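You operate a simulated robot arm through the tools that you are given. There is no shell and no other tool. Be economical: measure what you need, move in short steps, check, and stop when the job is done.

The job below is to be done with a simulated robot arm. You get a single attempt, and the scene is never put back.

TASK
Bend the wire with the red grip square in the former, then lay it out on the desk top.
Fine: swing the lever up to the stop peg at 90 and back before lifting the wire out.

The check looks at the end state, three seconds after you hand in, the way a careful person would. Anything else that was tipped, shoved, dropped, spilled or broken makes it a failure.

THE ROBOT
A 7-joint arm with a two-finger parallel gripper, fixed in place. Base frame: the origin is at the foot of the arm, x ahead of it, y to its left, z up; the work surface is at about z = 800. Lengths are in mm, angles in rad, forces in N, time in s.
With the tool pointing down near the work surface it reaches from about 340 to 760 mm from the base axis. Its first joint turns from -2.007 to 2.007 rad. Payload 3.91 kg.
The TCP is the grasp point between the finger pads, 30 mm short of the fingertips. In the tool frame z runs along the fingers and y along their closing line. The gripper opens to 110 mm. The fingers are 20 mm wide and 10 mm thick; the gripper's body (48 by 112 mm) begins 55 mm behind the TCP.
Orientation is that of the tool frame in the base frame, as a unit quaternion [x, y, z, w]. With the fingers straight down and closing along the base's y, the tool's x points along the base's -x, its y along +y and its z along -z.

THE INTERFACE
- The arm moves only by the tool move_arm. Its argument "targets" is a list of rows, each an object of numbers (a shift or turn left out is 0, a gripper value left out holds the last): "ax", "ay", "az": the turn, a rotation vector about the tool's x, y, z in rad; "tx", "ty", "tz": the shift along the tool's x, y, z in mm; "hand": the gripper command, from -1 (fully open) to 1 (shut), values between in proportion. In form: [{"ax": .., "ay": .., "az": .., "tx": .., "ty": .., "tz": .., "hand": ..}, ...]. A call has 1 to 10 rows; each row shifts and turns the commanded pose from where the row before left it, along the tool's axes as they then stand. Each row takes 0.2 s and may step no farther than 50 mm and 0.15 rad from the row before; otherwise, or with a gripper value out of range, the whole call is refused. Where a pose cannot be reached the arm comes as near as it can. A force on the tool above 40 N (or 10 N above the force at the start of the call, whichever is more), or a blocked arm, ends the call early, and 0.2 s more pass. The fingers move at their own pace (about 108 mm/s each) and stop on an object; they squeeze with about 21 N. The grip force told is the motor's: it shows also when the fingers shut on nothing. Time passes only in rows, and 0.2 s behind the last, so rows that do not move let the fingers close. The reply holds the time, the measured pose of the TCP, the force on the tool along the base axes, the opening and the grip force, in the units named above and with some noise, and new pictures: "show" is both (left out), scene, wrist or none.
- Cameras (640 x 400 px; columns grow to the right, rows downward): "scene" is fixed at [399.9, 651, 1393]; the picture's right is [-0.98, 0.21, 0.00], its down [0.18, 0.82, -0.54] and it looks along [-0.11, -0.53, -0.84] (base axes); focal length 304 px, centre (320, 200). "wrist" rides on the gripper at [-36, 0, -57] in the tool frame; the picture's right is [0.00, -1.00, 0.00], its down [0.97, 0.00, -0.24] and it looks along [0.24, 0.00, 0.97] (tool axes); focal length 218 px, centre (320, 200). There is no depth. A picture from a camera that has moved, and an enlarged one, comes with that camera's place and axes in the base frame and with its lens.
- lift_body(by): slides the trunk up (or, below 0, down) by that many mm; the arm rides with it, the base frame stays. It gives what a move gives, with no picture.
- zoom(camera, box): a new picture of the part [left, top, right, bottom] of that camera's present view, enlarged. No time passes.
- finish_job(): hands the job in; it is judged then, once.

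Go step by step. Nothing tells you positions but the pictures and the camera data: compare them with the known pose of the tool, close in by small moves and look again before you grip or let go. The budget is 120 turns and 150 pictures, counting those below and the enlarged ones. Unless the task says otherwise, let go and move clear before handing in, and close with one line.

The tools are called after "Emit:" as name(argument=value, ...) on one line, values as JSON. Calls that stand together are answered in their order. move_arm: Moves the arm, as the interface text tells. Its arguments: {"type":"object","properties":{"targets":{"type":"array","items":{"type":"object","properties":{"ax":{"type":"number"},"ay":{"type":"number"},"az":{"type":"number"},"tx":{"type":"number"},"ty":{"type":"number"},"tz":{"type":"number"},"hand":{"type":"number"}}}},"show":{"type":"string","enum":["both","scene","wrist","none"]}},"required":["targets"]} The other tools are called the same way: lift_body (by) slides the trunk up or down; zoom (camera, box) takes an enlarged picture of a part of a camera's view; finish_job () hands the job in.

At the start:

```text
time: 0.0
tool_pos: [261.5, 447.6, 1119.2]
orientation: [0.0, 1.0, 0.0, 0.0]
contact_force: [0.3, 0.5, -0.3]
grip_width: 109.9
grip_force: 0.1
trunk travel left (down, up): [-725.0, 265.0]
```

scene: 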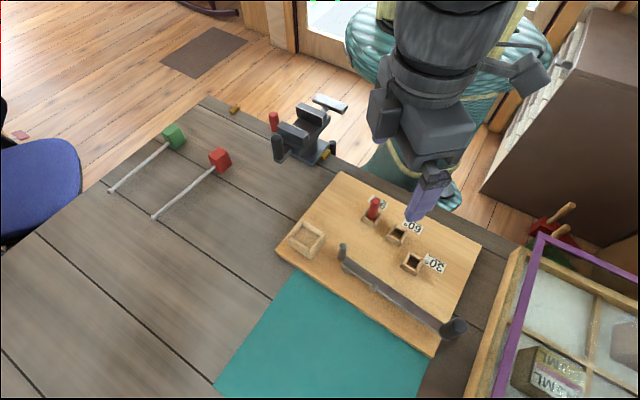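
wrist: 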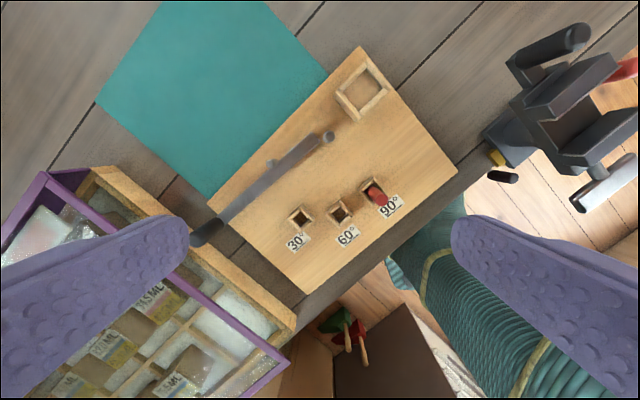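

I see a bending board with a lever, three holes (the red peg already in the 90° one), a square socket, and two wires with green and red grips to the left in the picture. First I'll look closer at the board and the wires.

Emit:
zoom(camera="scene", box=[260, 160, 500, 360])

Emit:
zoom(camera="wrist", box=[180, 30, 480, 300])

Emit:
zoom(camera="scene", box=[90, 80, 350, 240])

```text
2.00 times, centred on (380, 260) of scene
camera zoom: at [399.9, 651.0, 1393.0], right [-0.98, 0.21, 0.0], down [0.18, 0.82, -0.54], along [-0.11, -0.53, -0.84], focal length 607 px, centre (200, 80)
```

zoom: 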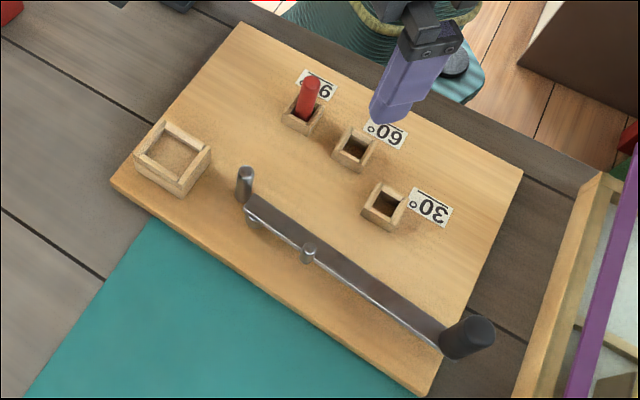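

```text
1.48 times, centred on (330, 165) of wrist
camera zoom: at [297.1, 447.9, 1175.4], right [0.0, -1.0, 0.0], down [-0.97, 0.0, 0.24], along [-0.24, 0.0, -0.97], focal length 323 px, centre (305, 252)
```

zoom: 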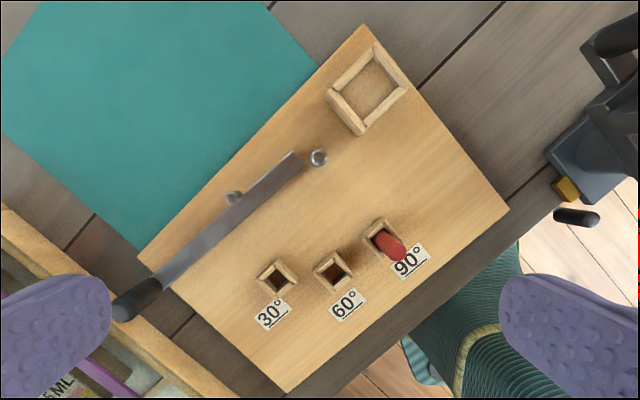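

```text
2.46 times, centred on (220, 160) of scene
camera zoom: at [399.9, 651.0, 1393.0], right [-0.98, 0.21, 0.0], down [0.18, 0.82, -0.54], along [-0.11, -0.53, -0.84], focal length 747 px, centre (566, 298)
```

zoom: 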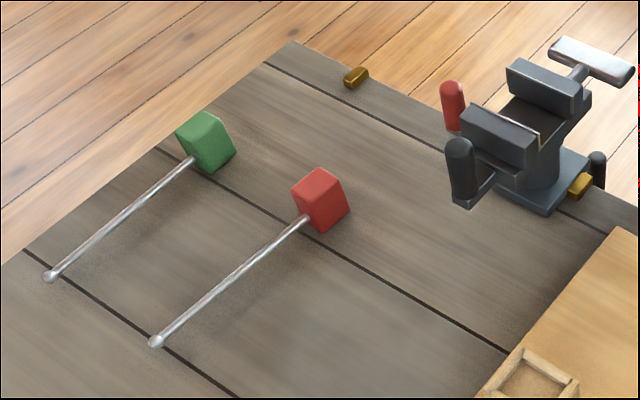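

The seat, post, lever pin and peg are clear. The wire should run from the seat between the post and the lever pin, above the lever, and bend toward the peg side. I put the red grip at about (540,120) with its wire pointing about 39° from +x, so I move above it now.

Emit:
move_arm(targets=[{"tx": -27.9, "ty": -32.8, "tz": 8, "hand": -0.2}, {"tx": -27.9, "ty": -32.8, "tz": 8}, {"tx": -27.9, "ty": -32.8, "tz": 8}, {"tx": -27.9, "ty": -32.8, "tz": 8}, {"tx": -27.9, "ty": -32.8, "tz": 8}, {"tx": -27.9, "ty": -32.8, "tz": 8}, {"tx": -27.9, "ty": -32.8, "tz": 8}, {"tx": -27.9, "ty": -32.8, "tz": 8}, {"tx": -27.9, "ty": -32.8, "tz": 8}, {"tx": -27.9, "ty": -32.8, "tz": 8}])

Emit:
move_arm(targets=[{"az": -0.136}, {"az": -0.136}, {"az": -0.136}, {"az": -0.136}, {"az": -0.136}, {}, {}])

```text
time: 2.2
tool_pos: [542.7, 117.2, 1036.6]
orientation: [0.001, 1.0, -0.001, 0.0]
contact_force: [0.0, -0.5, -0.1]
grip_width: 66.0
grip_force: 0.1
trunk travel left (down, up): [-725.0, 265.0]
camera wrist: at [578.3, 117.9, 1093.2], right [0.0, -1.0, 0.0], down [-0.97, 0.0, 0.24], along [-0.24, 0.0, -0.97], focal length 218 px, centre (320, 200)
```

scene: 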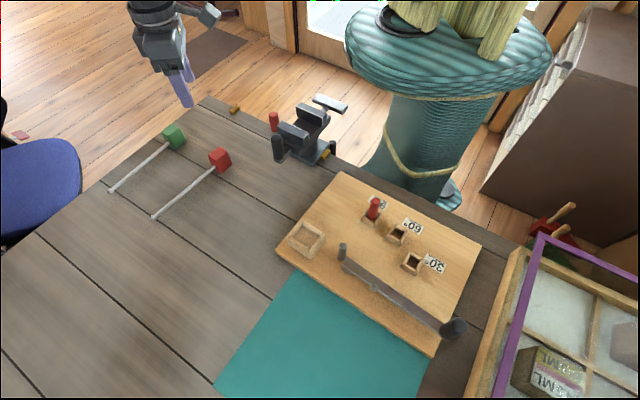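
wrist: 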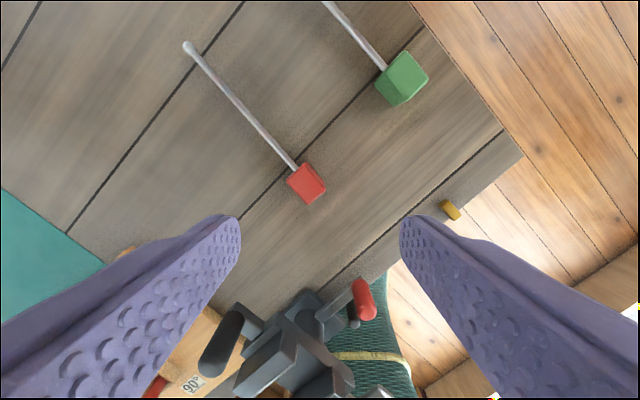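

```text
time: 3.8
tool_pos: [540.8, 117.6, 1038.0]
orientation: [-0.333, 0.943, -0.001, 0.001]
contact_force: [-0.4, -0.2, 0.3]
grip_width: 66.0
grip_force: 0.1
trunk travel left (down, up): [-725.0, 265.0]
camera wrist: at [568.2, 142.0, 1094.9], right [0.63, -0.78, 0.0], down [-0.75, -0.61, 0.24], along [-0.19, -0.15, -0.97], focal length 218 px, centre (320, 200)
```

scene: 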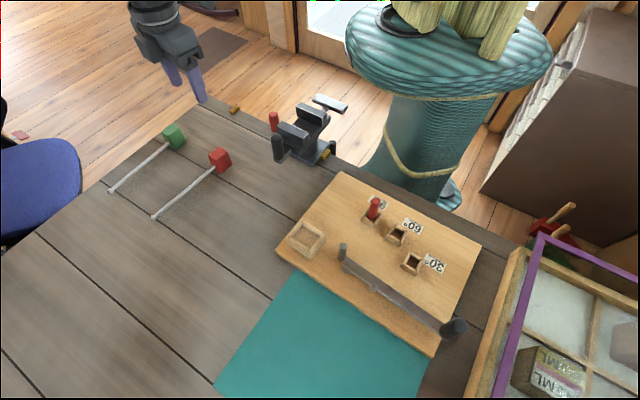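
wrist: 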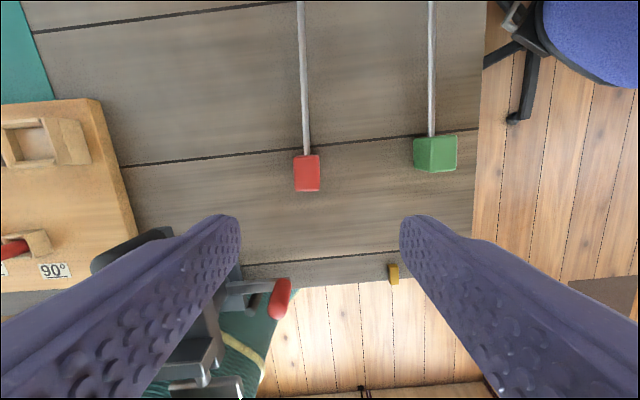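

The wire lies almost in line with the tool. The grip is about 17 mm to tool +y, so I correct for that and come down partway to look again.

Emit:
move_arm(targets=[{"tx": -3, "ty": 17, "tz": 30, "az": -0.02}, {"tz": 40}, {"tz": 40}, {"tz": 28}, {}], show="wrist")

```text
time: 5.0
tool_pos: [532.1, 133.7, 901.1]
orientation: [-0.343, 0.939, 0.0, 0.0]
contact_force: [-0.5, 0.4, 0.0]
grip_width: 65.9
grip_force: 0.1
trunk travel left (down, up): [-725.0, 265.0]
camera wrist: at [560.2, 158.5, 956.7], right [0.64, -0.77, 0.0], down [-0.74, -0.62, 0.24], along [-0.18, -0.15, -0.97], focal length 218 px, centre (320, 200)
```

wrist: 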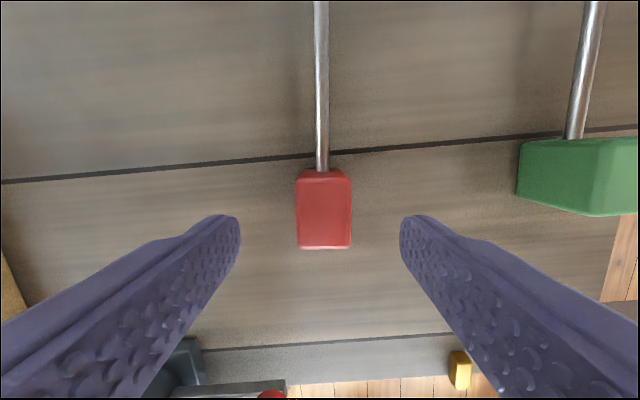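

The grip is nearly centred. I zoom in to see its faces and size before coming down.

Emit:
zoom(camera="wrist", box=[270, 140, 380, 270])

Emit:
zoom(camera="scene", box=[140, 130, 250, 230])

```text
3.08 times, centred on (325, 205) of wrist
camera zoom: at [560.2, 158.5, 956.7], right [0.64, -0.77, 0.0], down [-0.74, -0.62, 0.24], along [-0.18, -0.15, -0.97], focal length 672 px, centre (305, 185)
```

zoom: 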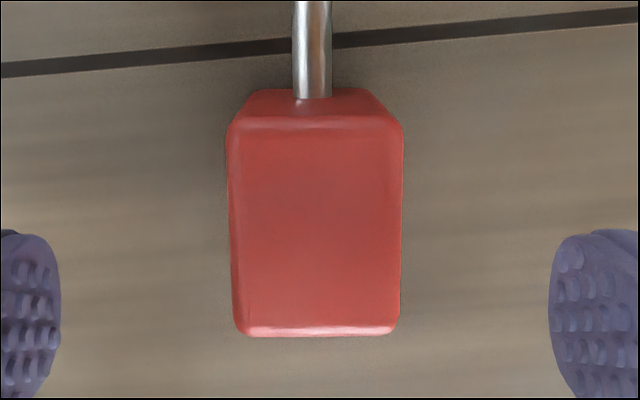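

```text
4.00 times, centred on (195, 180) of scene
camera zoom: at [399.9, 651.0, 1393.0], right [-0.98, 0.21, 0.0], down [0.18, 0.82, -0.54], along [-0.11, -0.53, -0.84], focal length 1214 px, centre (820, 280)
```

zoom: 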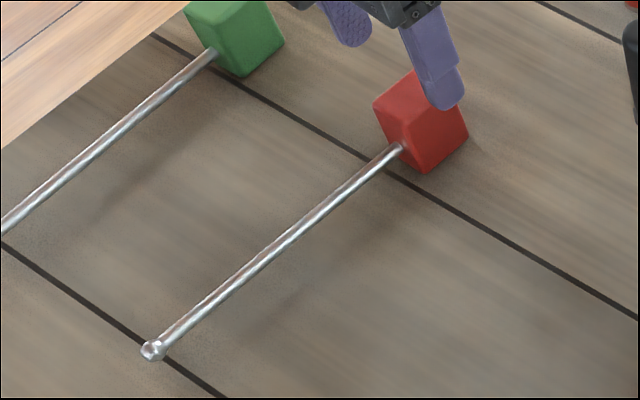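

The grip is about 30 × 40 mm and about 40 mm tall, and the wire exits near mid-height. I come down so only the upper part is held, then close.

Emit:
move_arm(targets=[{"ty": -1.9, "tz": 20}, {"tz": 20}, {"tz": 13}, {}, {"hand": 1}, {}, {}, {}])

```text
time: 6.8
tool_pos: [532.4, 133.4, 847.8]
orientation: [-0.343, 0.939, -0.001, 0.0]
contact_force: [-0.1, 0.0, -0.3]
grip_width: 29.8
grip_force: 20.8
trunk travel left (down, up): [-725.0, 265.0]
camera wrist: at [560.7, 157.0, 904.0], right [0.64, -0.77, 0.0], down [-0.74, -0.62, 0.24], along [-0.18, -0.15, -0.97], focal length 218 px, centre (320, 200)
```

scene: 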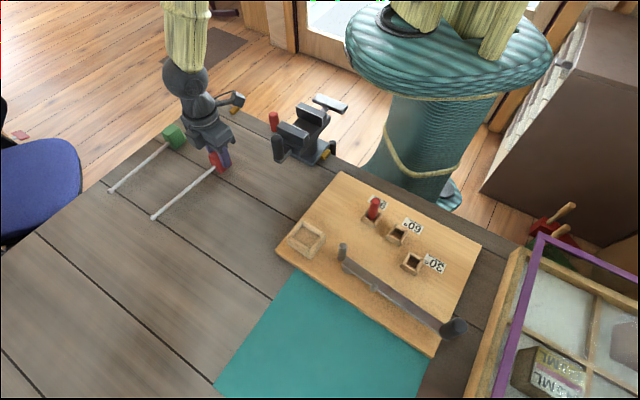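
wrist: 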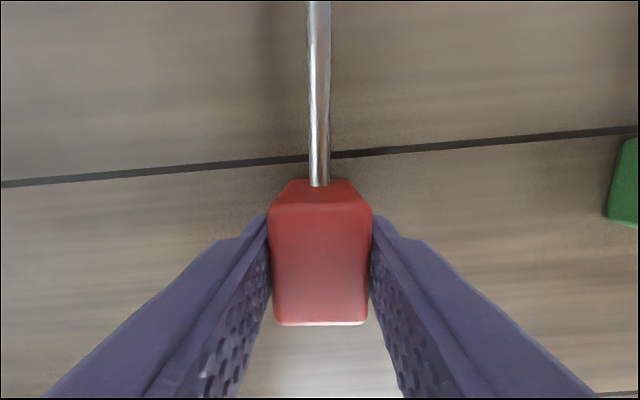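

Gripped at 29.8 mm wide. I lift straight up, shift to behind the seat, and turn so the wire lines up with the former.

Emit:
move_arm(targets=[{"tz": -20}, {"tz": -35}, {"tz": -40}, {"tz": -40}, {"tx": -8.5, "ty": 34}, {"tx": -8.5, "ty": 34}, {"tx": -8.5, "ty": 34}, {"tx": -8.5, "ty": 34}, {"tx": -8.5, "ty": 34}, {"tx": -8.5, "ty": 34}], show="none")

Emit:
move_arm(targets=[{"az": -0.145}, {"az": -0.145}, {"az": -0.145}, {"az": -0.145}, {"az": -0.145}, {"az": -0.145}, {"az": -0.145}, {"az": -0.145}, {"az": -0.145}, {"az": -0.145}], show="none")

Emit:
move_arm(targets=[{"az": -0.1}, {"az": -0.09}, {}, {}])

```text
time: 9.0
tool_pos: [440.9, 322.8, 985.3]
orientation: [-0.343, 0.939, 0.0, 0.0]
contact_force: [0.3, -0.8, -0.6]
grip_width: 29.9
grip_force: 20.7
trunk travel left (down, up): [-725.0, 265.0]
```

```text
time: 11.2
tool_pos: [439.0, 320.0, 983.6]
orientation: [0.88, -0.475, 0.0, 0.0]
contact_force: [0.2, -0.3, -1.6]
grip_width: 29.8
grip_force: 21.5
trunk travel left (down, up): [-725.0, 265.0]
```

```text
time: 12.2
tool_pos: [440.9, 321.5, 982.3]
orientation: [0.921, -0.39, 0.0, 0.0]
contact_force: [0.9, -0.4, -2.0]
grip_width: 30.0
grip_force: 20.9
trunk travel left (down, up): [-725.0, 265.0]
camera wrist: at [415.7, 348.2, 1039.2], right [0.72, 0.7, 0.0], down [0.68, -0.7, 0.24], along [0.17, -0.17, -0.97], focal length 218 px, centre (320, 200)
```

scene: 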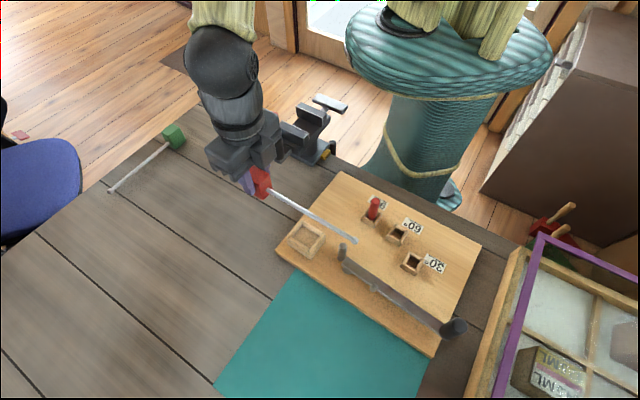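
wrist: 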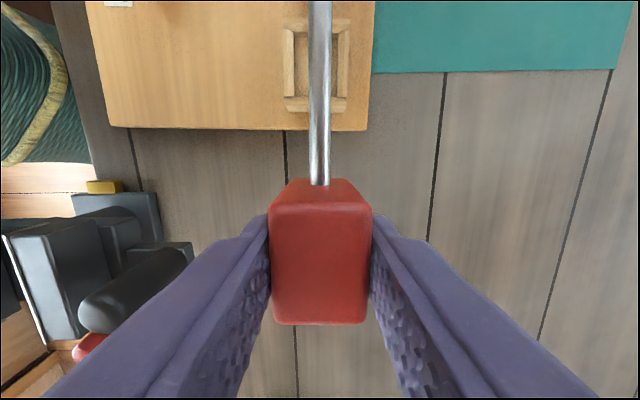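

The board edges are now square to the tool, so the yaw of about 134° suits the seat. I zoom in on the seat.

Emit:
zoom(camera="wrist", box=[250, 0, 390, 140])

Emit:
zoom(camera="scene", box=[280, 210, 400, 300])

```text
2.86 times, centred on (320, 70) of wrist
camera zoom: at [415.7, 348.2, 1039.2], right [0.72, 0.7, 0.0], down [0.68, -0.7, 0.24], along [0.17, -0.17, -0.97], focal length 624 px, centre (320, 571)
```

zoom: 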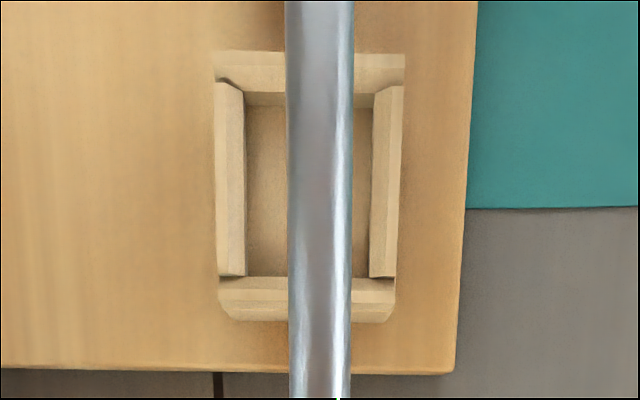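

```text
4.44 times, centred on (340, 255) of scene
camera zoom: at [399.9, 651.0, 1393.0], right [-0.98, 0.21, 0.0], down [0.18, 0.82, -0.54], along [-0.11, -0.53, -0.84], focal length 1349 px, centre (231, -44)
```

zoom: 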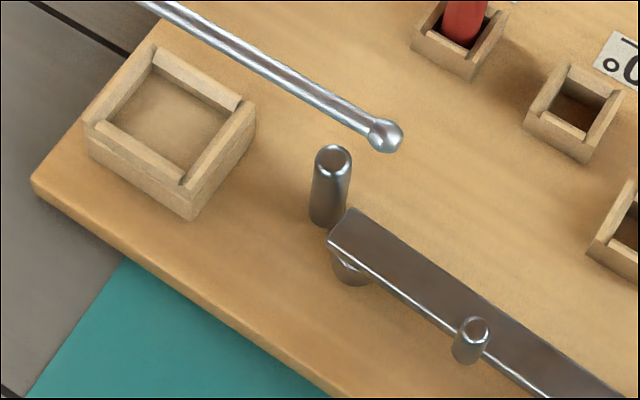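

The seat centre is about 101 mm ahead and 3.5 mm to tool +y. I step closer and lower to refine the estimate before the final placement.

Emit:
move_arm(targets=[{"tx": -20, "ty": 3.5, "tz": 20}, {"tx": -20, "tz": 20}, {}, {}])

Emit:
zoom(camera="wrist", box=[240, 0, 400, 200])

Emit:
zoom(camera="scene", box=[250, 170, 430, 300])

```text
time: 13.2
tool_pos: [410.9, 348.9, 942.3]
orientation: [0.921, -0.39, 0.0, 0.0]
contact_force: [-0.4, -0.3, -2.3]
grip_width: 29.8
grip_force: 20.8
trunk travel left (down, up): [-725.0, 265.0]
camera wrist: at [385.3, 376.2, 999.3], right [0.72, 0.7, 0.0], down [0.67, -0.7, 0.24], along [0.17, -0.17, -0.97], focal length 218 px, centre (320, 200)
```

scene: 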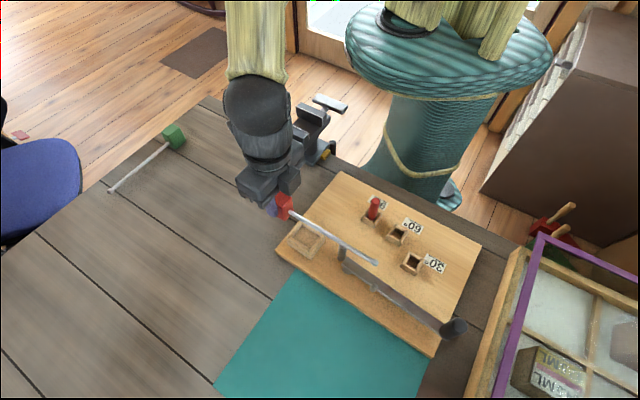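
wrist: 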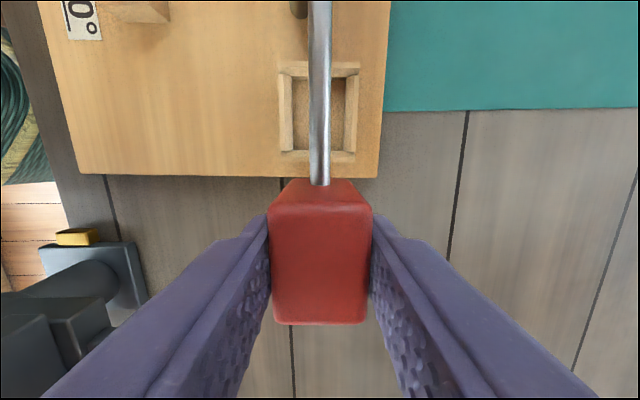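

```text
2.00 times, centred on (320, 100) of wrist
camera zoom: at [385.3, 376.2, 999.3], right [0.72, 0.7, 0.0], down [0.67, -0.7, 0.24], along [0.17, -0.17, -0.97], focal length 436 px, centre (320, 400)
```

zoom: 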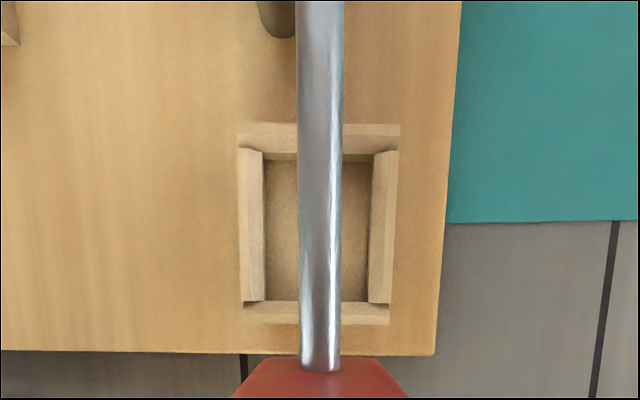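

```text
3.08 times, centred on (340, 235) of scene
camera zoom: at [399.9, 651.0, 1393.0], right [-0.98, 0.21, 0.0], down [0.18, 0.82, -0.54], along [-0.11, -0.53, -0.84], focal length 934 px, centre (258, 92)
```

zoom: 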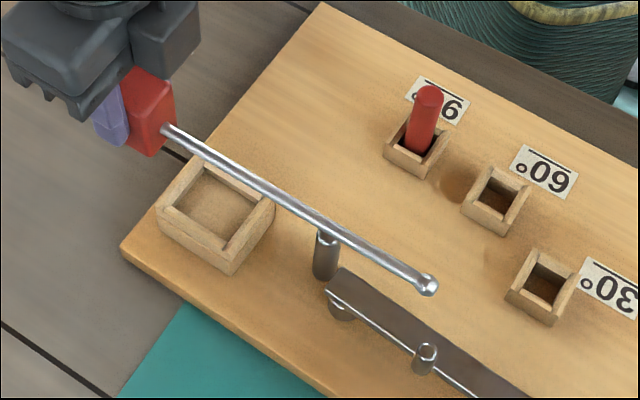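

The seat is a raised block with a shallow recess and its rim is at about z=848. The post and pin line up with the wire's path. I check where the grip sits in the hand so I can centre it.

Emit:
zoom(camera="wrist", box=[240, 160, 400, 340])

```text
2.22 times, centred on (320, 250) of wrist
camera zoom: at [385.3, 376.2, 999.3], right [0.72, 0.7, 0.0], down [0.67, -0.7, 0.24], along [0.17, -0.17, -0.97], focal length 485 px, centre (320, 89)
```

zoom: 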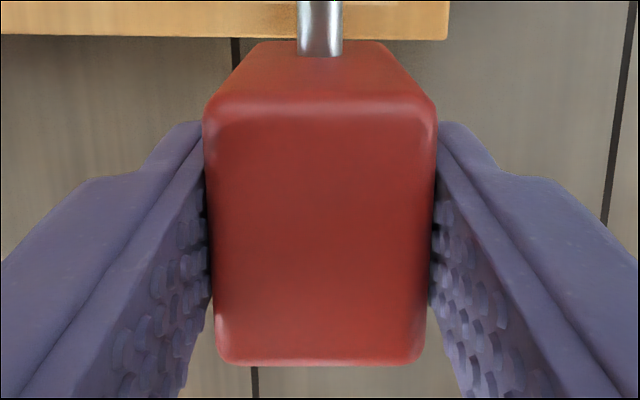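

The grip is 30×40×45 mm and centred in the hand. I move over the seat centre and come down partway to check.

Emit:
move_arm(targets=[{"tx": -28, "ty": 1.3, "az": 0.01}, {"tx": -28}, {"tz": 15}, {"tz": 15}, {}, {}])

Emit:
zoom(camera="scene", box=[270, 190, 430, 310])

Emit:
zoom(camera="wrist", box=[220, 0, 420, 240])

```text
time: 14.6
tool_pos: [370.6, 388.2, 914.0]
orientation: [0.919, -0.395, 0.0, 0.0]
contact_force: [-0.5, 0.4, -1.5]
grip_width: 30.1
grip_force: 21.2
trunk travel left (down, up): [-725.0, 265.0]
camera wrist: at [345.8, 414.8, 970.2], right [0.73, 0.69, 0.0], down [0.67, -0.7, 0.24], along [0.16, -0.17, -0.97], focal length 218 px, centre (320, 200)
```

scene: 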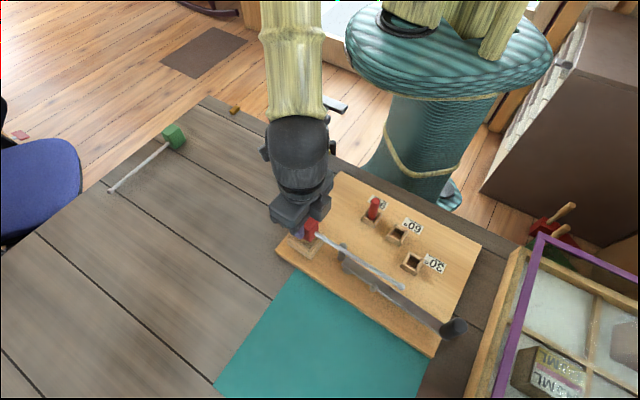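
wrist: 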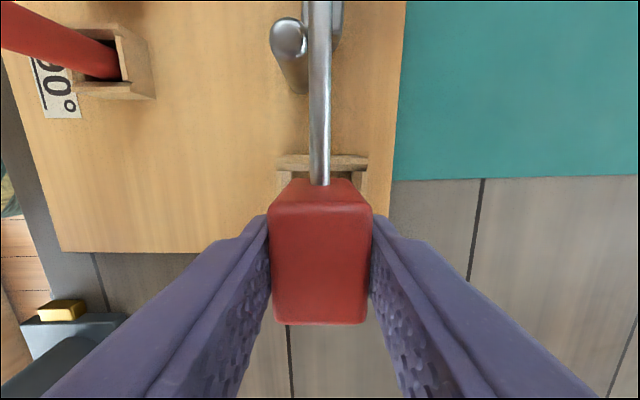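

```text
3.33 times, centred on (350, 250) of scene
camera zoom: at [399.9, 651.0, 1393.0], right [-0.98, 0.21, 0.0], down [0.18, 0.82, -0.54], along [-0.11, -0.53, -0.84], focal length 1012 px, centre (220, 33)
```

zoom: 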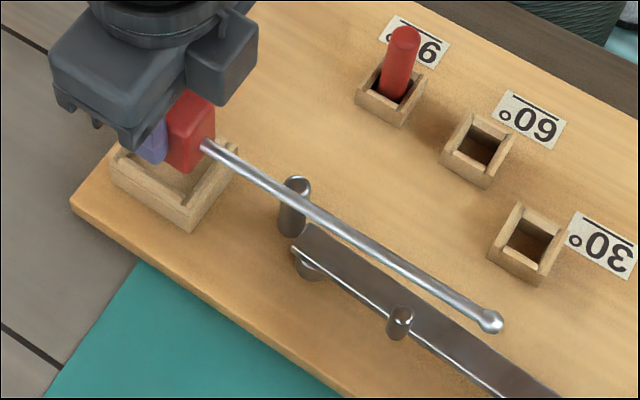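

```text
1.67 times, centred on (320, 120) of wrist
camera zoom: at [345.8, 414.8, 970.2], right [0.73, 0.69, 0.0], down [0.67, -0.7, 0.24], along [0.16, -0.17, -0.97], focal length 364 px, centre (320, 333)
```

zoom: 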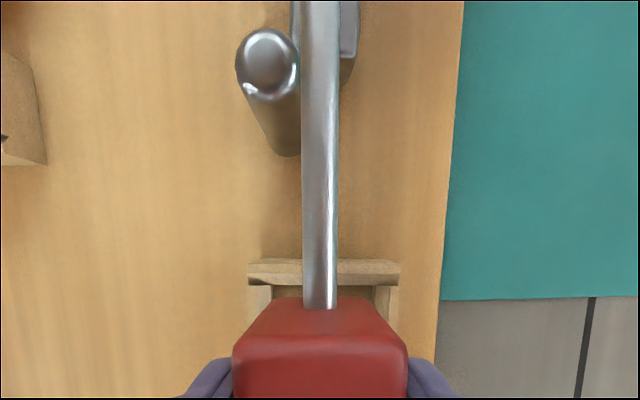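

The alignment looks right: the far rim is just ahead of the grip's front, the post is left of the wire and the pin to the right. I nudge 0.6 mm and go down slowly.

Emit:
move_arm(targets=[{"ty": -0.6, "tz": 5}, {"tz": 5}, {"tz": 5}, {"tz": 3}, {}])

Emit:
zoom(camera="scene", box=[270, 190, 430, 310])

Emit:
zoom(camera="wrist", box=[220, 0, 420, 240])

```text
time: 15.8
tool_pos: [371.9, 387.4, 894.7]
orientation: [0.919, -0.395, 0.0, 0.0]
contact_force: [0.6, -0.6, -0.9]
grip_width: 30.0
grip_force: 21.0
trunk travel left (down, up): [-725.0, 265.0]
camera wrist: at [346.1, 414.3, 951.7], right [0.73, 0.69, 0.0], down [0.67, -0.7, 0.24], along [0.16, -0.17, -0.97], focal length 218 px, centre (320, 200)
```

scene: 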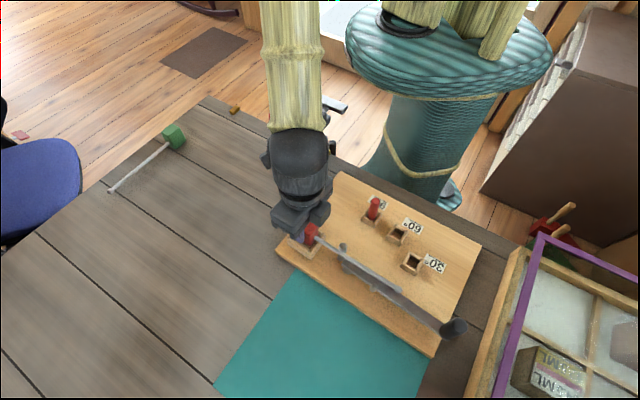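
wrist: 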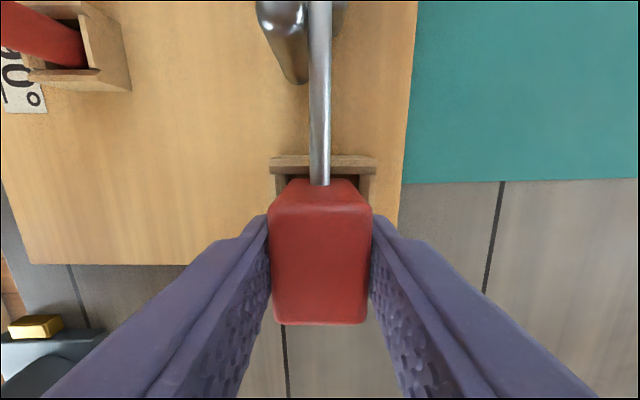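

```text
3.33 times, centred on (350, 250) of scene
camera zoom: at [399.9, 651.0, 1393.0], right [-0.98, 0.21, 0.0], down [0.18, 0.82, -0.54], along [-0.11, -0.53, -0.84], focal length 1012 px, centre (220, 33)
```

zoom: 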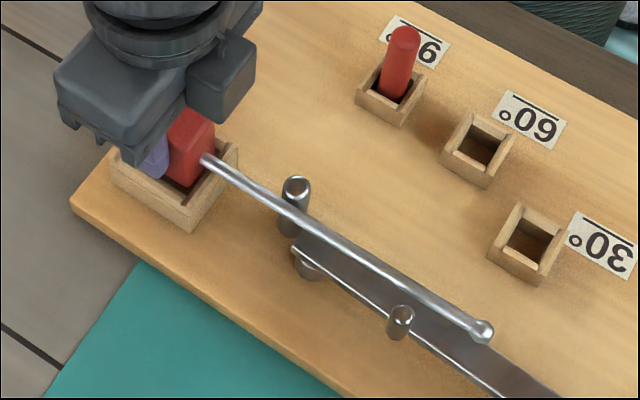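

```text
1.67 times, centred on (320, 120) of wrist
camera zoom: at [346.1, 414.3, 951.7], right [0.73, 0.69, 0.0], down [0.67, -0.7, 0.24], along [0.16, -0.17, -0.97], focal length 364 px, centre (320, 333)
```

zoom: 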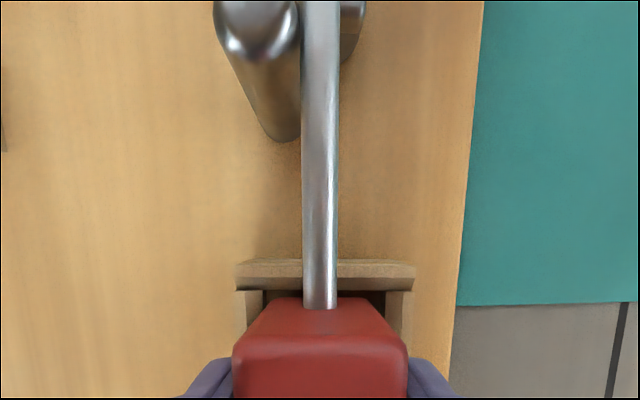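

The grip is right at rim level and about 1.5 mm left of the seat centre. I correct that and lower gently.

Emit:
move_arm(targets=[{"ty": -1.5}, {"tz": 4}, {"tz": 4}, {"tz": 3}, {}], show="wrist")

Emit:
zoom(camera="wrist", box=[220, 0, 420, 240])

Emit:
zoom(camera="scene", box=[270, 190, 430, 310])

```text
time: 17.0
tool_pos: [372.6, 387.9, 884.2]
orientation: [0.919, -0.395, 0.001, -0.002]
contact_force: [0.7, 0.0, 21.0]
grip_width: 29.8
grip_force: 20.8
trunk travel left (down, up): [-725.0, 265.0]
camera wrist: at [347.2, 415.6, 941.4], right [0.73, 0.69, 0.0], down [0.67, -0.7, 0.24], along [0.17, -0.17, -0.97], focal length 218 px, centre (320, 200)
```

wrist: 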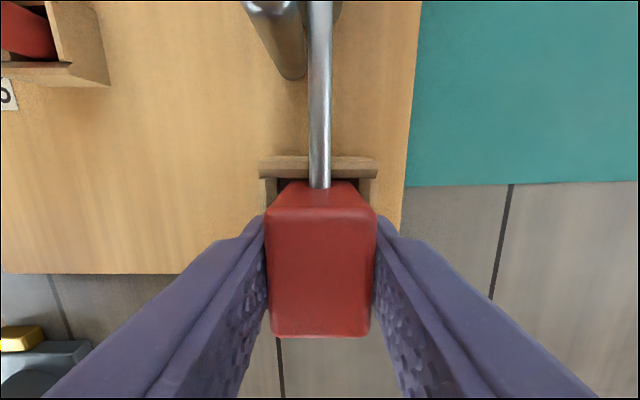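

```text
1.67 times, centred on (320, 120) of wrist
camera zoom: at [347.2, 415.6, 941.4], right [0.73, 0.69, 0.0], down [0.67, -0.7, 0.24], along [0.17, -0.17, -0.97], focal length 364 px, centre (320, 333)
```

zoom: 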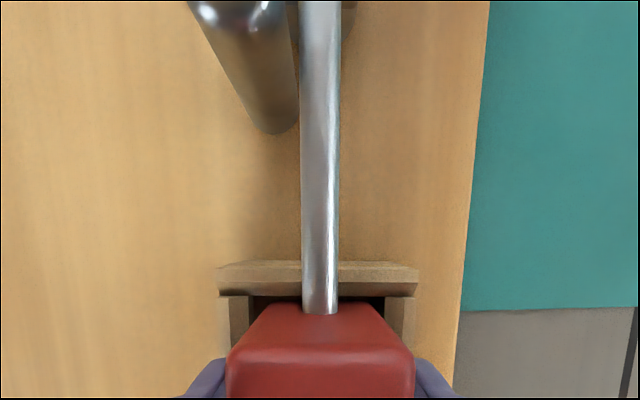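

```text
3.33 times, centred on (350, 250) of scene
camera zoom: at [399.9, 651.0, 1393.0], right [-0.98, 0.21, 0.0], down [0.18, 0.82, -0.54], along [-0.11, -0.53, -0.84], focal length 1012 px, centre (220, 33)
```

zoom: 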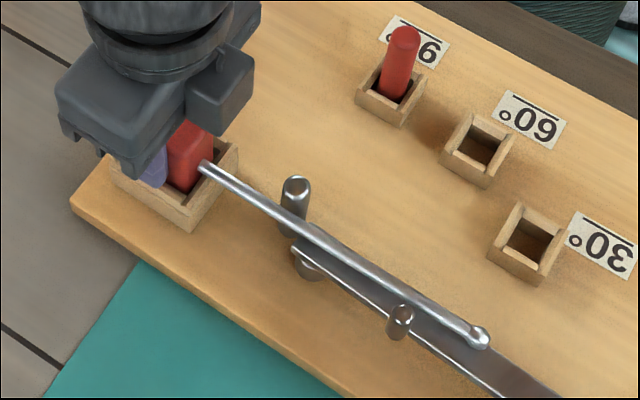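

Contact at 21 N upward, and the grip slid a few mm up in the fingers, so something has seated. I look closer to tell whether it's on the floor, or the rim or the wire is catching.

Emit:
zoom(camera="scene", box=[285, 215, 355, 260])

Emit:
zoom(camera="wrist", box=[260, 140, 380, 215])

```text
8.89 times, centred on (320, 238) of scene
camera zoom: at [399.9, 651.0, 1393.0], right [-0.98, 0.21, 0.0], down [0.18, 0.82, -0.54], along [-0.11, -0.53, -0.84], focal length 2698 px, centre (320, -133)
```

zoom: 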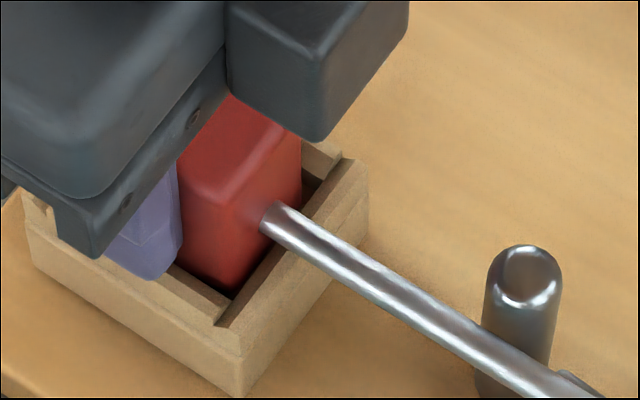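

```text
5.33 times, centred on (320, 178) of wrist
camera zoom: at [347.2, 415.6, 941.4], right [0.73, 0.69, 0.0], down [0.67, -0.7, 0.24], along [0.17, -0.17, -0.97], focal length 1164 px, centre (320, 320)
```

zoom: 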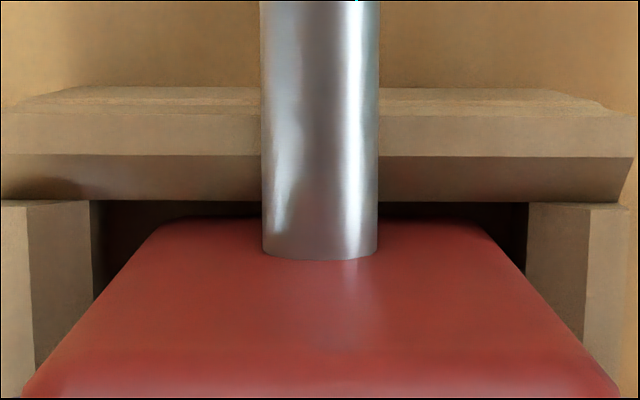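

The grip is inside the recess with the wire clear over the far rim. I ease up slightly, open, and rise, then look at how it sits.

Emit:
move_arm(targets=[{"tz": -1.5}, {"hand": 0.1}, {}, {"tz": -15}, {"tz": -30}, {"tz": -40}, {}])

Emit:
zoom(camera="scene", box=[270, 190, 430, 310])

Emit:
zoom(camera="wrist", box=[240, 0, 400, 260])

```text
time: 18.6
tool_pos: [372.4, 389.0, 969.3]
orientation: [0.919, -0.395, 0.0, 0.0]
contact_force: [-0.2, 0.0, -0.1]
grip_width: 49.7
grip_force: 0.0
trunk travel left (down, up): [-725.0, 265.0]
camera wrist: at [347.7, 416.8, 1026.5], right [0.73, 0.69, 0.0], down [0.67, -0.7, 0.24], along [0.16, -0.18, -0.97], focal length 218 px, centre (320, 200)
```

scene: 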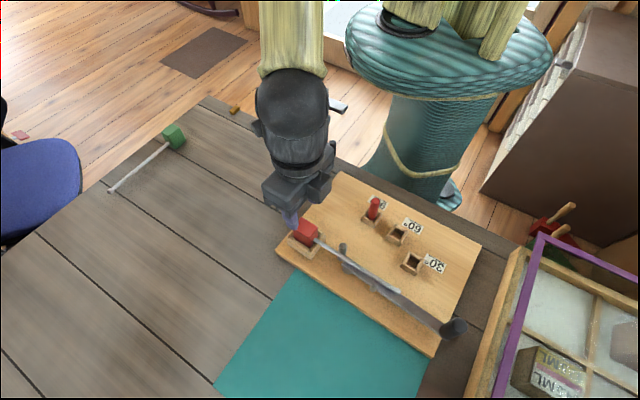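
wrist: 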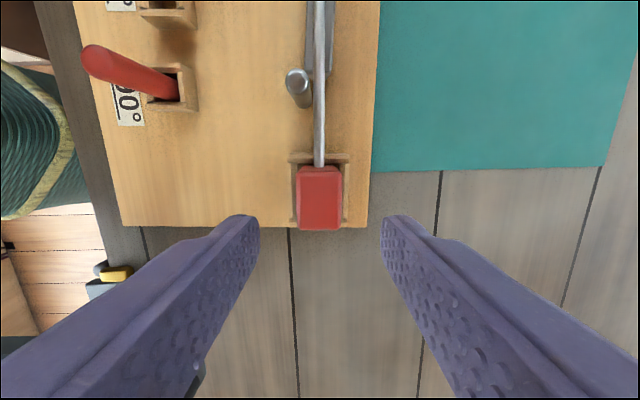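

```text
3.33 times, centred on (350, 250) of scene
camera zoom: at [399.9, 651.0, 1393.0], right [-0.98, 0.21, 0.0], down [0.18, 0.82, -0.54], along [-0.11, -0.53, -0.84], focal length 1012 px, centre (220, 33)
```

zoom: 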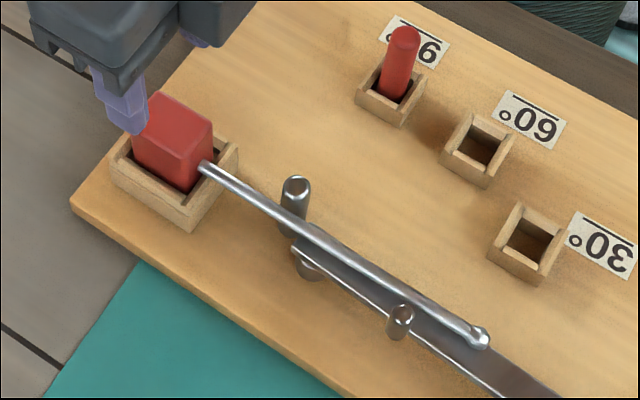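

```text
1.54 times, centred on (320, 130) of wrist
camera zoom: at [347.7, 416.8, 1026.5], right [0.73, 0.69, 0.0], down [0.67, -0.7, 0.24], along [0.16, -0.18, -0.97], focal length 336 px, centre (320, 308)
```

zoom: 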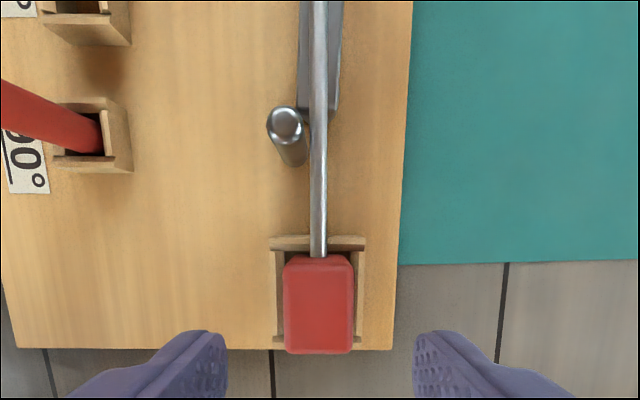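

The wire is seated, running between the post on its left and the lever pin. Next I move over the lever to measure it.

Emit:
move_arm(targets=[{"tx": -30, "tz": -25}, {"tx": -40, "tz": -25}, {"tx": -40, "tz": -20}, {}], show="wrist")

Emit:
zoom(camera="wrist", box=[220, 0, 420, 250])

Emit:
zoom(camera="scene", box=[330, 230, 490, 350])

```text
time: 19.6
tool_pos: [296.6, 467.5, 1039.8]
orientation: [0.918, -0.397, 0.0, 0.0]
contact_force: [-0.9, 1.0, -1.1]
grip_width: 49.3
grip_force: 0.0
trunk travel left (down, up): [-725.0, 265.0]
camera wrist: at [271.7, 494.4, 1096.8], right [0.73, 0.69, 0.0], down [0.67, -0.7, 0.24], along [0.16, -0.17, -0.97], focal length 218 px, centre (320, 200)
```

wrist: 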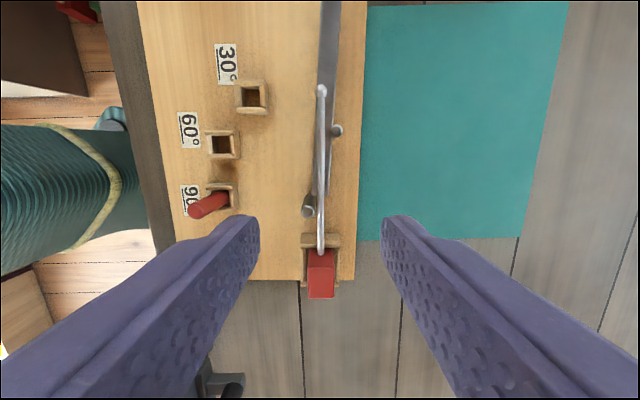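

```text
1.60 times, centred on (320, 125) of wrist
camera zoom: at [271.7, 494.4, 1096.8], right [0.73, 0.69, 0.0], down [0.67, -0.7, 0.24], along [0.16, -0.17, -0.97], focal length 349 px, centre (320, 320)
```

zoom: 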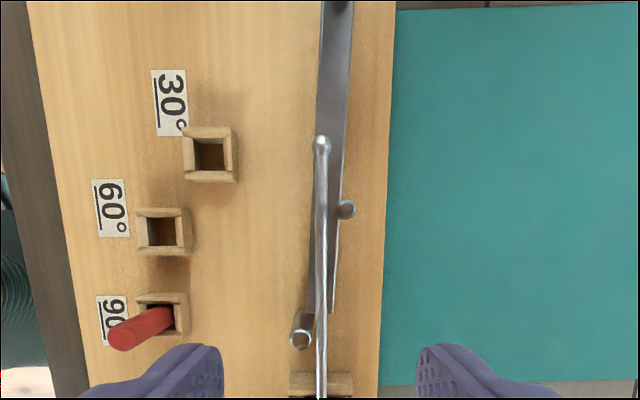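

```text
3.33 times, centred on (410, 290) of scene
camera zoom: at [399.9, 651.0, 1393.0], right [-0.98, 0.21, 0.0], down [0.18, 0.82, -0.54], along [-0.11, -0.53, -0.84], focal length 1012 px, centre (20, -100)
```

zoom: 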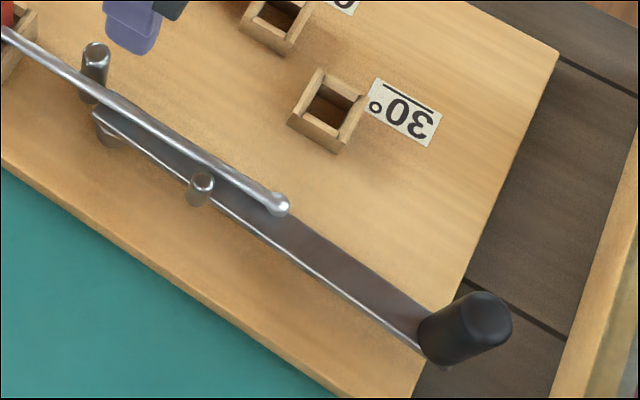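

I have the lever geometry now. The pivot is near (303,462) and the three holes fit a 124 mm circle about it. The knob is at radius ≈214 mm, starting at ≈130° and ending at ≈223°, near (146,316). Before touching anything, I test at height whether the tool can reach and turn there.

Emit:
move_arm(targets=[{"tx": 1.5, "ty": 42.7, "tz": 6}, {"tx": 1.5, "ty": 42.7, "tz": 6}, {"tx": 1.5, "ty": 42.7, "tz": 6}, {"tx": 1.5, "ty": 42.7, "tz": 6}, {"tx": 1.5, "ty": 42.7, "tz": 6}, {}], show="none")

Emit:
move_arm(targets=[{"az": -0.15}, {"az": -0.15}, {"az": -0.15}, {"az": -0.15}, {"az": -0.15}, {"az": -0.15}, {"az": -0.15}, {"az": -0.15}, {"az": -0.15}, {"az": -0.15}], show="wrist")

```text
time: 21.0
tool_pos: [145.6, 314.3, 1012.3]
orientation: [0.919, -0.395, 0.0, 0.0]
contact_force: [-0.3, -0.1, 0.1]
grip_width: 49.4
grip_force: 0.1
trunk travel left (down, up): [-725.0, 265.0]
```

```text
time: 23.2
tool_pos: [147.2, 315.1, 1011.2]
orientation: [0.941, 0.338, 0.0, 0.001]
contact_force: [-0.3, 0.8, 0.7]
grip_width: 49.4
grip_force: 0.0
trunk travel left (down, up): [-725.0, 265.0]
camera wrist: at [118.7, 293.8, 1067.0], right [-0.64, 0.77, 0.0], down [0.75, 0.62, 0.24], along [0.18, 0.15, -0.97], focal length 218 px, centre (320, 200)
```

wrist: 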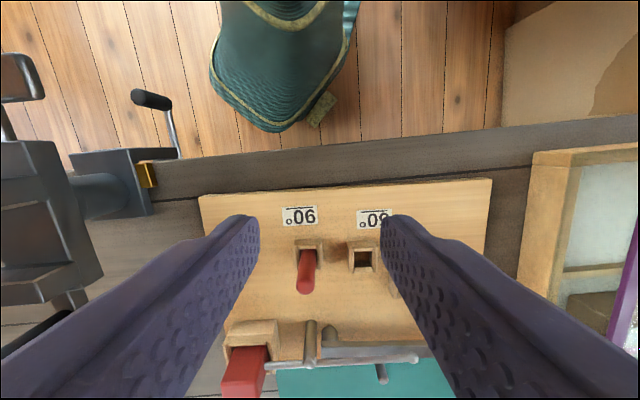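

The arm reaches that spot with the full turn. I test whether it also holds at working height, in clear space over the board edge.

Emit:
move_arm(targets=[{"tz": 40}, {"tz": 40}, {"tz": 40}, {"tz": 8}, {}, {}])

```text
time: 24.6
tool_pos: [146.7, 315.1, 883.1]
orientation: [0.942, 0.337, 0.0, 0.0]
contact_force: [-0.4, 0.8, 1.1]
grip_width: 49.4
grip_force: 0.0
trunk travel left (down, up): [-725.0, 265.0]
camera wrist: at [118.0, 294.1, 939.7], right [-0.63, 0.77, 0.0], down [0.75, 0.62, 0.24], along [0.19, 0.15, -0.97], focal length 218 px, centre (320, 200)
```

scene: 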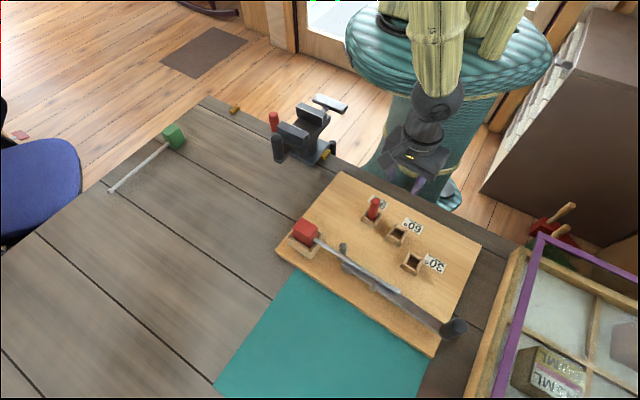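
wrist: 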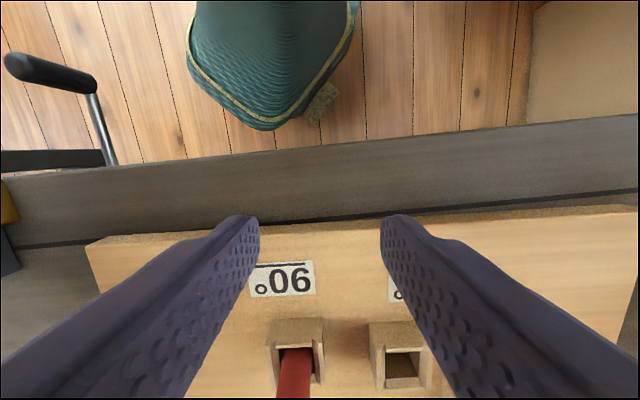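

It works at 883 mm too. I go back up, turn back, and move above the knob's present position.

Emit:
move_arm(targets=[{"tz": -40}, {"tz": -40}, {"tz": -40}, {"az": 0.15}, {"az": 0.15}, {"az": 0.15}, {"az": 0.15}, {"az": 0.15}, {"az": 0.15}, {"az": 0.15}], show="none")

Emit:
move_arm(targets=[{"az": 0.15}, {"az": 0.15}, {"az": 0.15}, {}], show="none")

```text
time: 26.8
tool_pos: [147.5, 315.5, 1001.8]
orientation: [0.983, -0.182, 0.0, 0.0]
contact_force: [0.7, -0.1, 0.2]
grip_width: 49.7
grip_force: 0.0
trunk travel left (down, up): [-725.0, 265.0]
```

```text
time: 27.8
tool_pos: [146.2, 316.6, 1004.2]
orientation: [0.919, -0.394, 0.0, 0.0]
contact_force: [-0.1, 0.2, 0.0]
grip_width: 49.7
grip_force: 0.0
trunk travel left (down, up): [-725.0, 265.0]
```

Emit:
move_arm(targets=[{"tx": -24.6, "ty": -32.2}, {"tx": -24.6, "ty": -32.2}, {"tx": -24.6, "ty": -32.2}, {"tx": -24.6, "ty": -32.2}, {"tx": -24.6, "ty": -32.2}, {"tx": -24.6, "ty": -32.2}, {"tx": -24.6, "ty": -32.2}, {}, {}])

Emit:
zoom(camera="wrist", box=[240, 40, 400, 260])

```text
time: 29.8
tool_pos: [190.9, 594.4, 999.8]
orientation: [0.919, -0.395, 0.0, 0.0]
contact_force: [1.1, 0.0, -0.2]
grip_width: 49.5
grip_force: 0.1
trunk travel left (down, up): [-725.0, 265.0]
camera wrist: at [165.4, 622.7, 1056.9], right [0.73, 0.69, 0.0], down [0.67, -0.7, 0.24], along [0.17, -0.17, -0.97], focal length 218 px, centre (320, 200)
```

scene: 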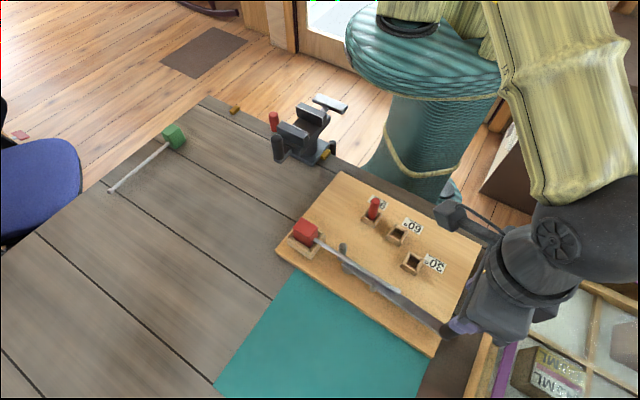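
wrist: 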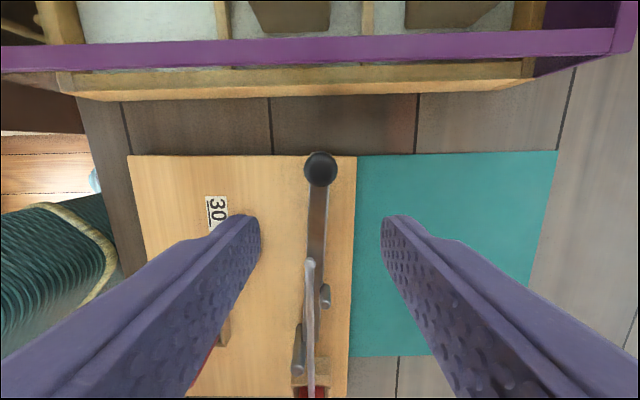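

```text
1.82 times, centred on (320, 150) of wrist
camera zoom: at [165.4, 622.7, 1056.9], right [0.73, 0.69, 0.0], down [0.67, -0.7, 0.24], along [0.17, -0.17, -0.97], focal length 397 px, centre (320, 291)
```

zoom: 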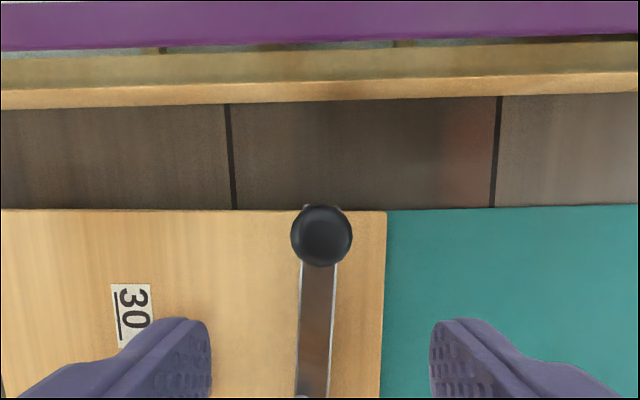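

The knob is about 26 mm across and 18 mm ahead of the TCP, so its radius is ≈191 mm and its angle ≈130°. I align and go down around it with the fingers open.

Emit:
move_arm(targets=[{"tx": -18, "tz": 30}, {"az": 0.055, "tz": 35}, {}, {}])

Emit:
zoom(camera="wrist", box=[220, 100, 420, 300])

```text
time: 30.8
tool_pos: [179.8, 609.5, 936.6]
orientation: [0.908, -0.42, 0.001, 0.0]
contact_force: [0.9, 0.2, -0.3]
grip_width: 49.3
grip_force: 0.1
trunk travel left (down, up): [-725.0, 265.0]
camera wrist: at [155.8, 638.1, 993.6], right [0.76, 0.65, 0.0], down [0.63, -0.74, 0.24], along [0.16, -0.18, -0.97], focal length 218 px, centre (320, 200)
```

scene: 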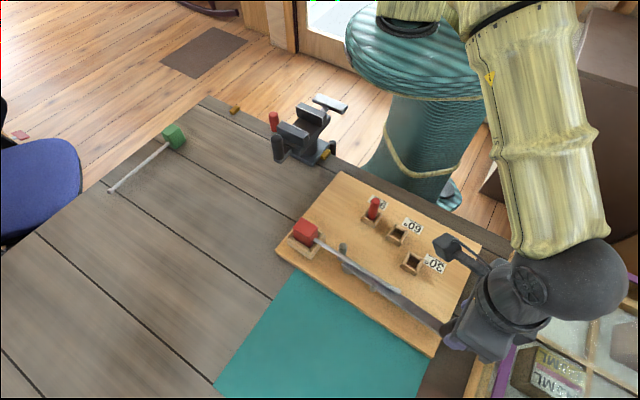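
wrist: 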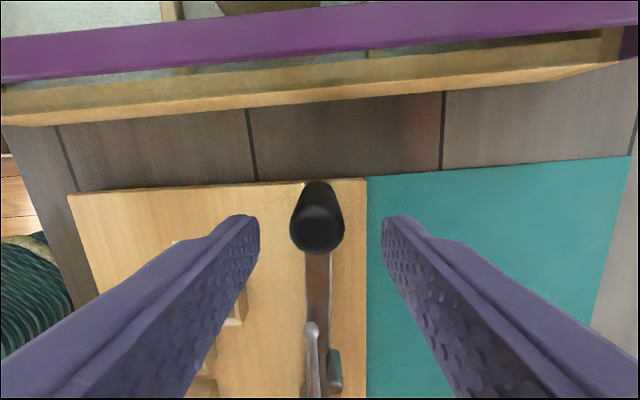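

```text
2.00 times, centred on (320, 200) of wrist
camera zoom: at [155.8, 638.1, 993.6], right [0.76, 0.65, 0.0], down [0.63, -0.74, 0.24], along [0.16, -0.18, -0.97], focal length 436 px, centre (320, 200)
```

zoom: 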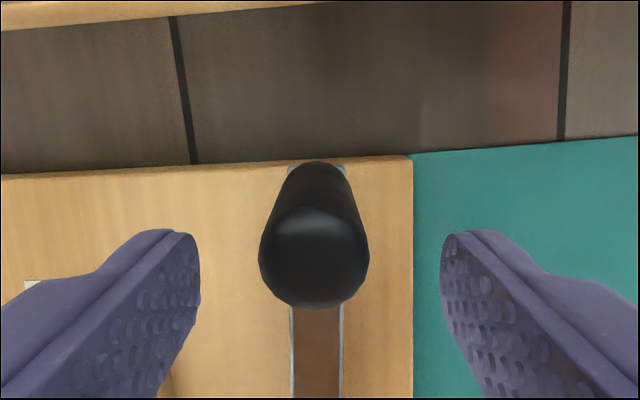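

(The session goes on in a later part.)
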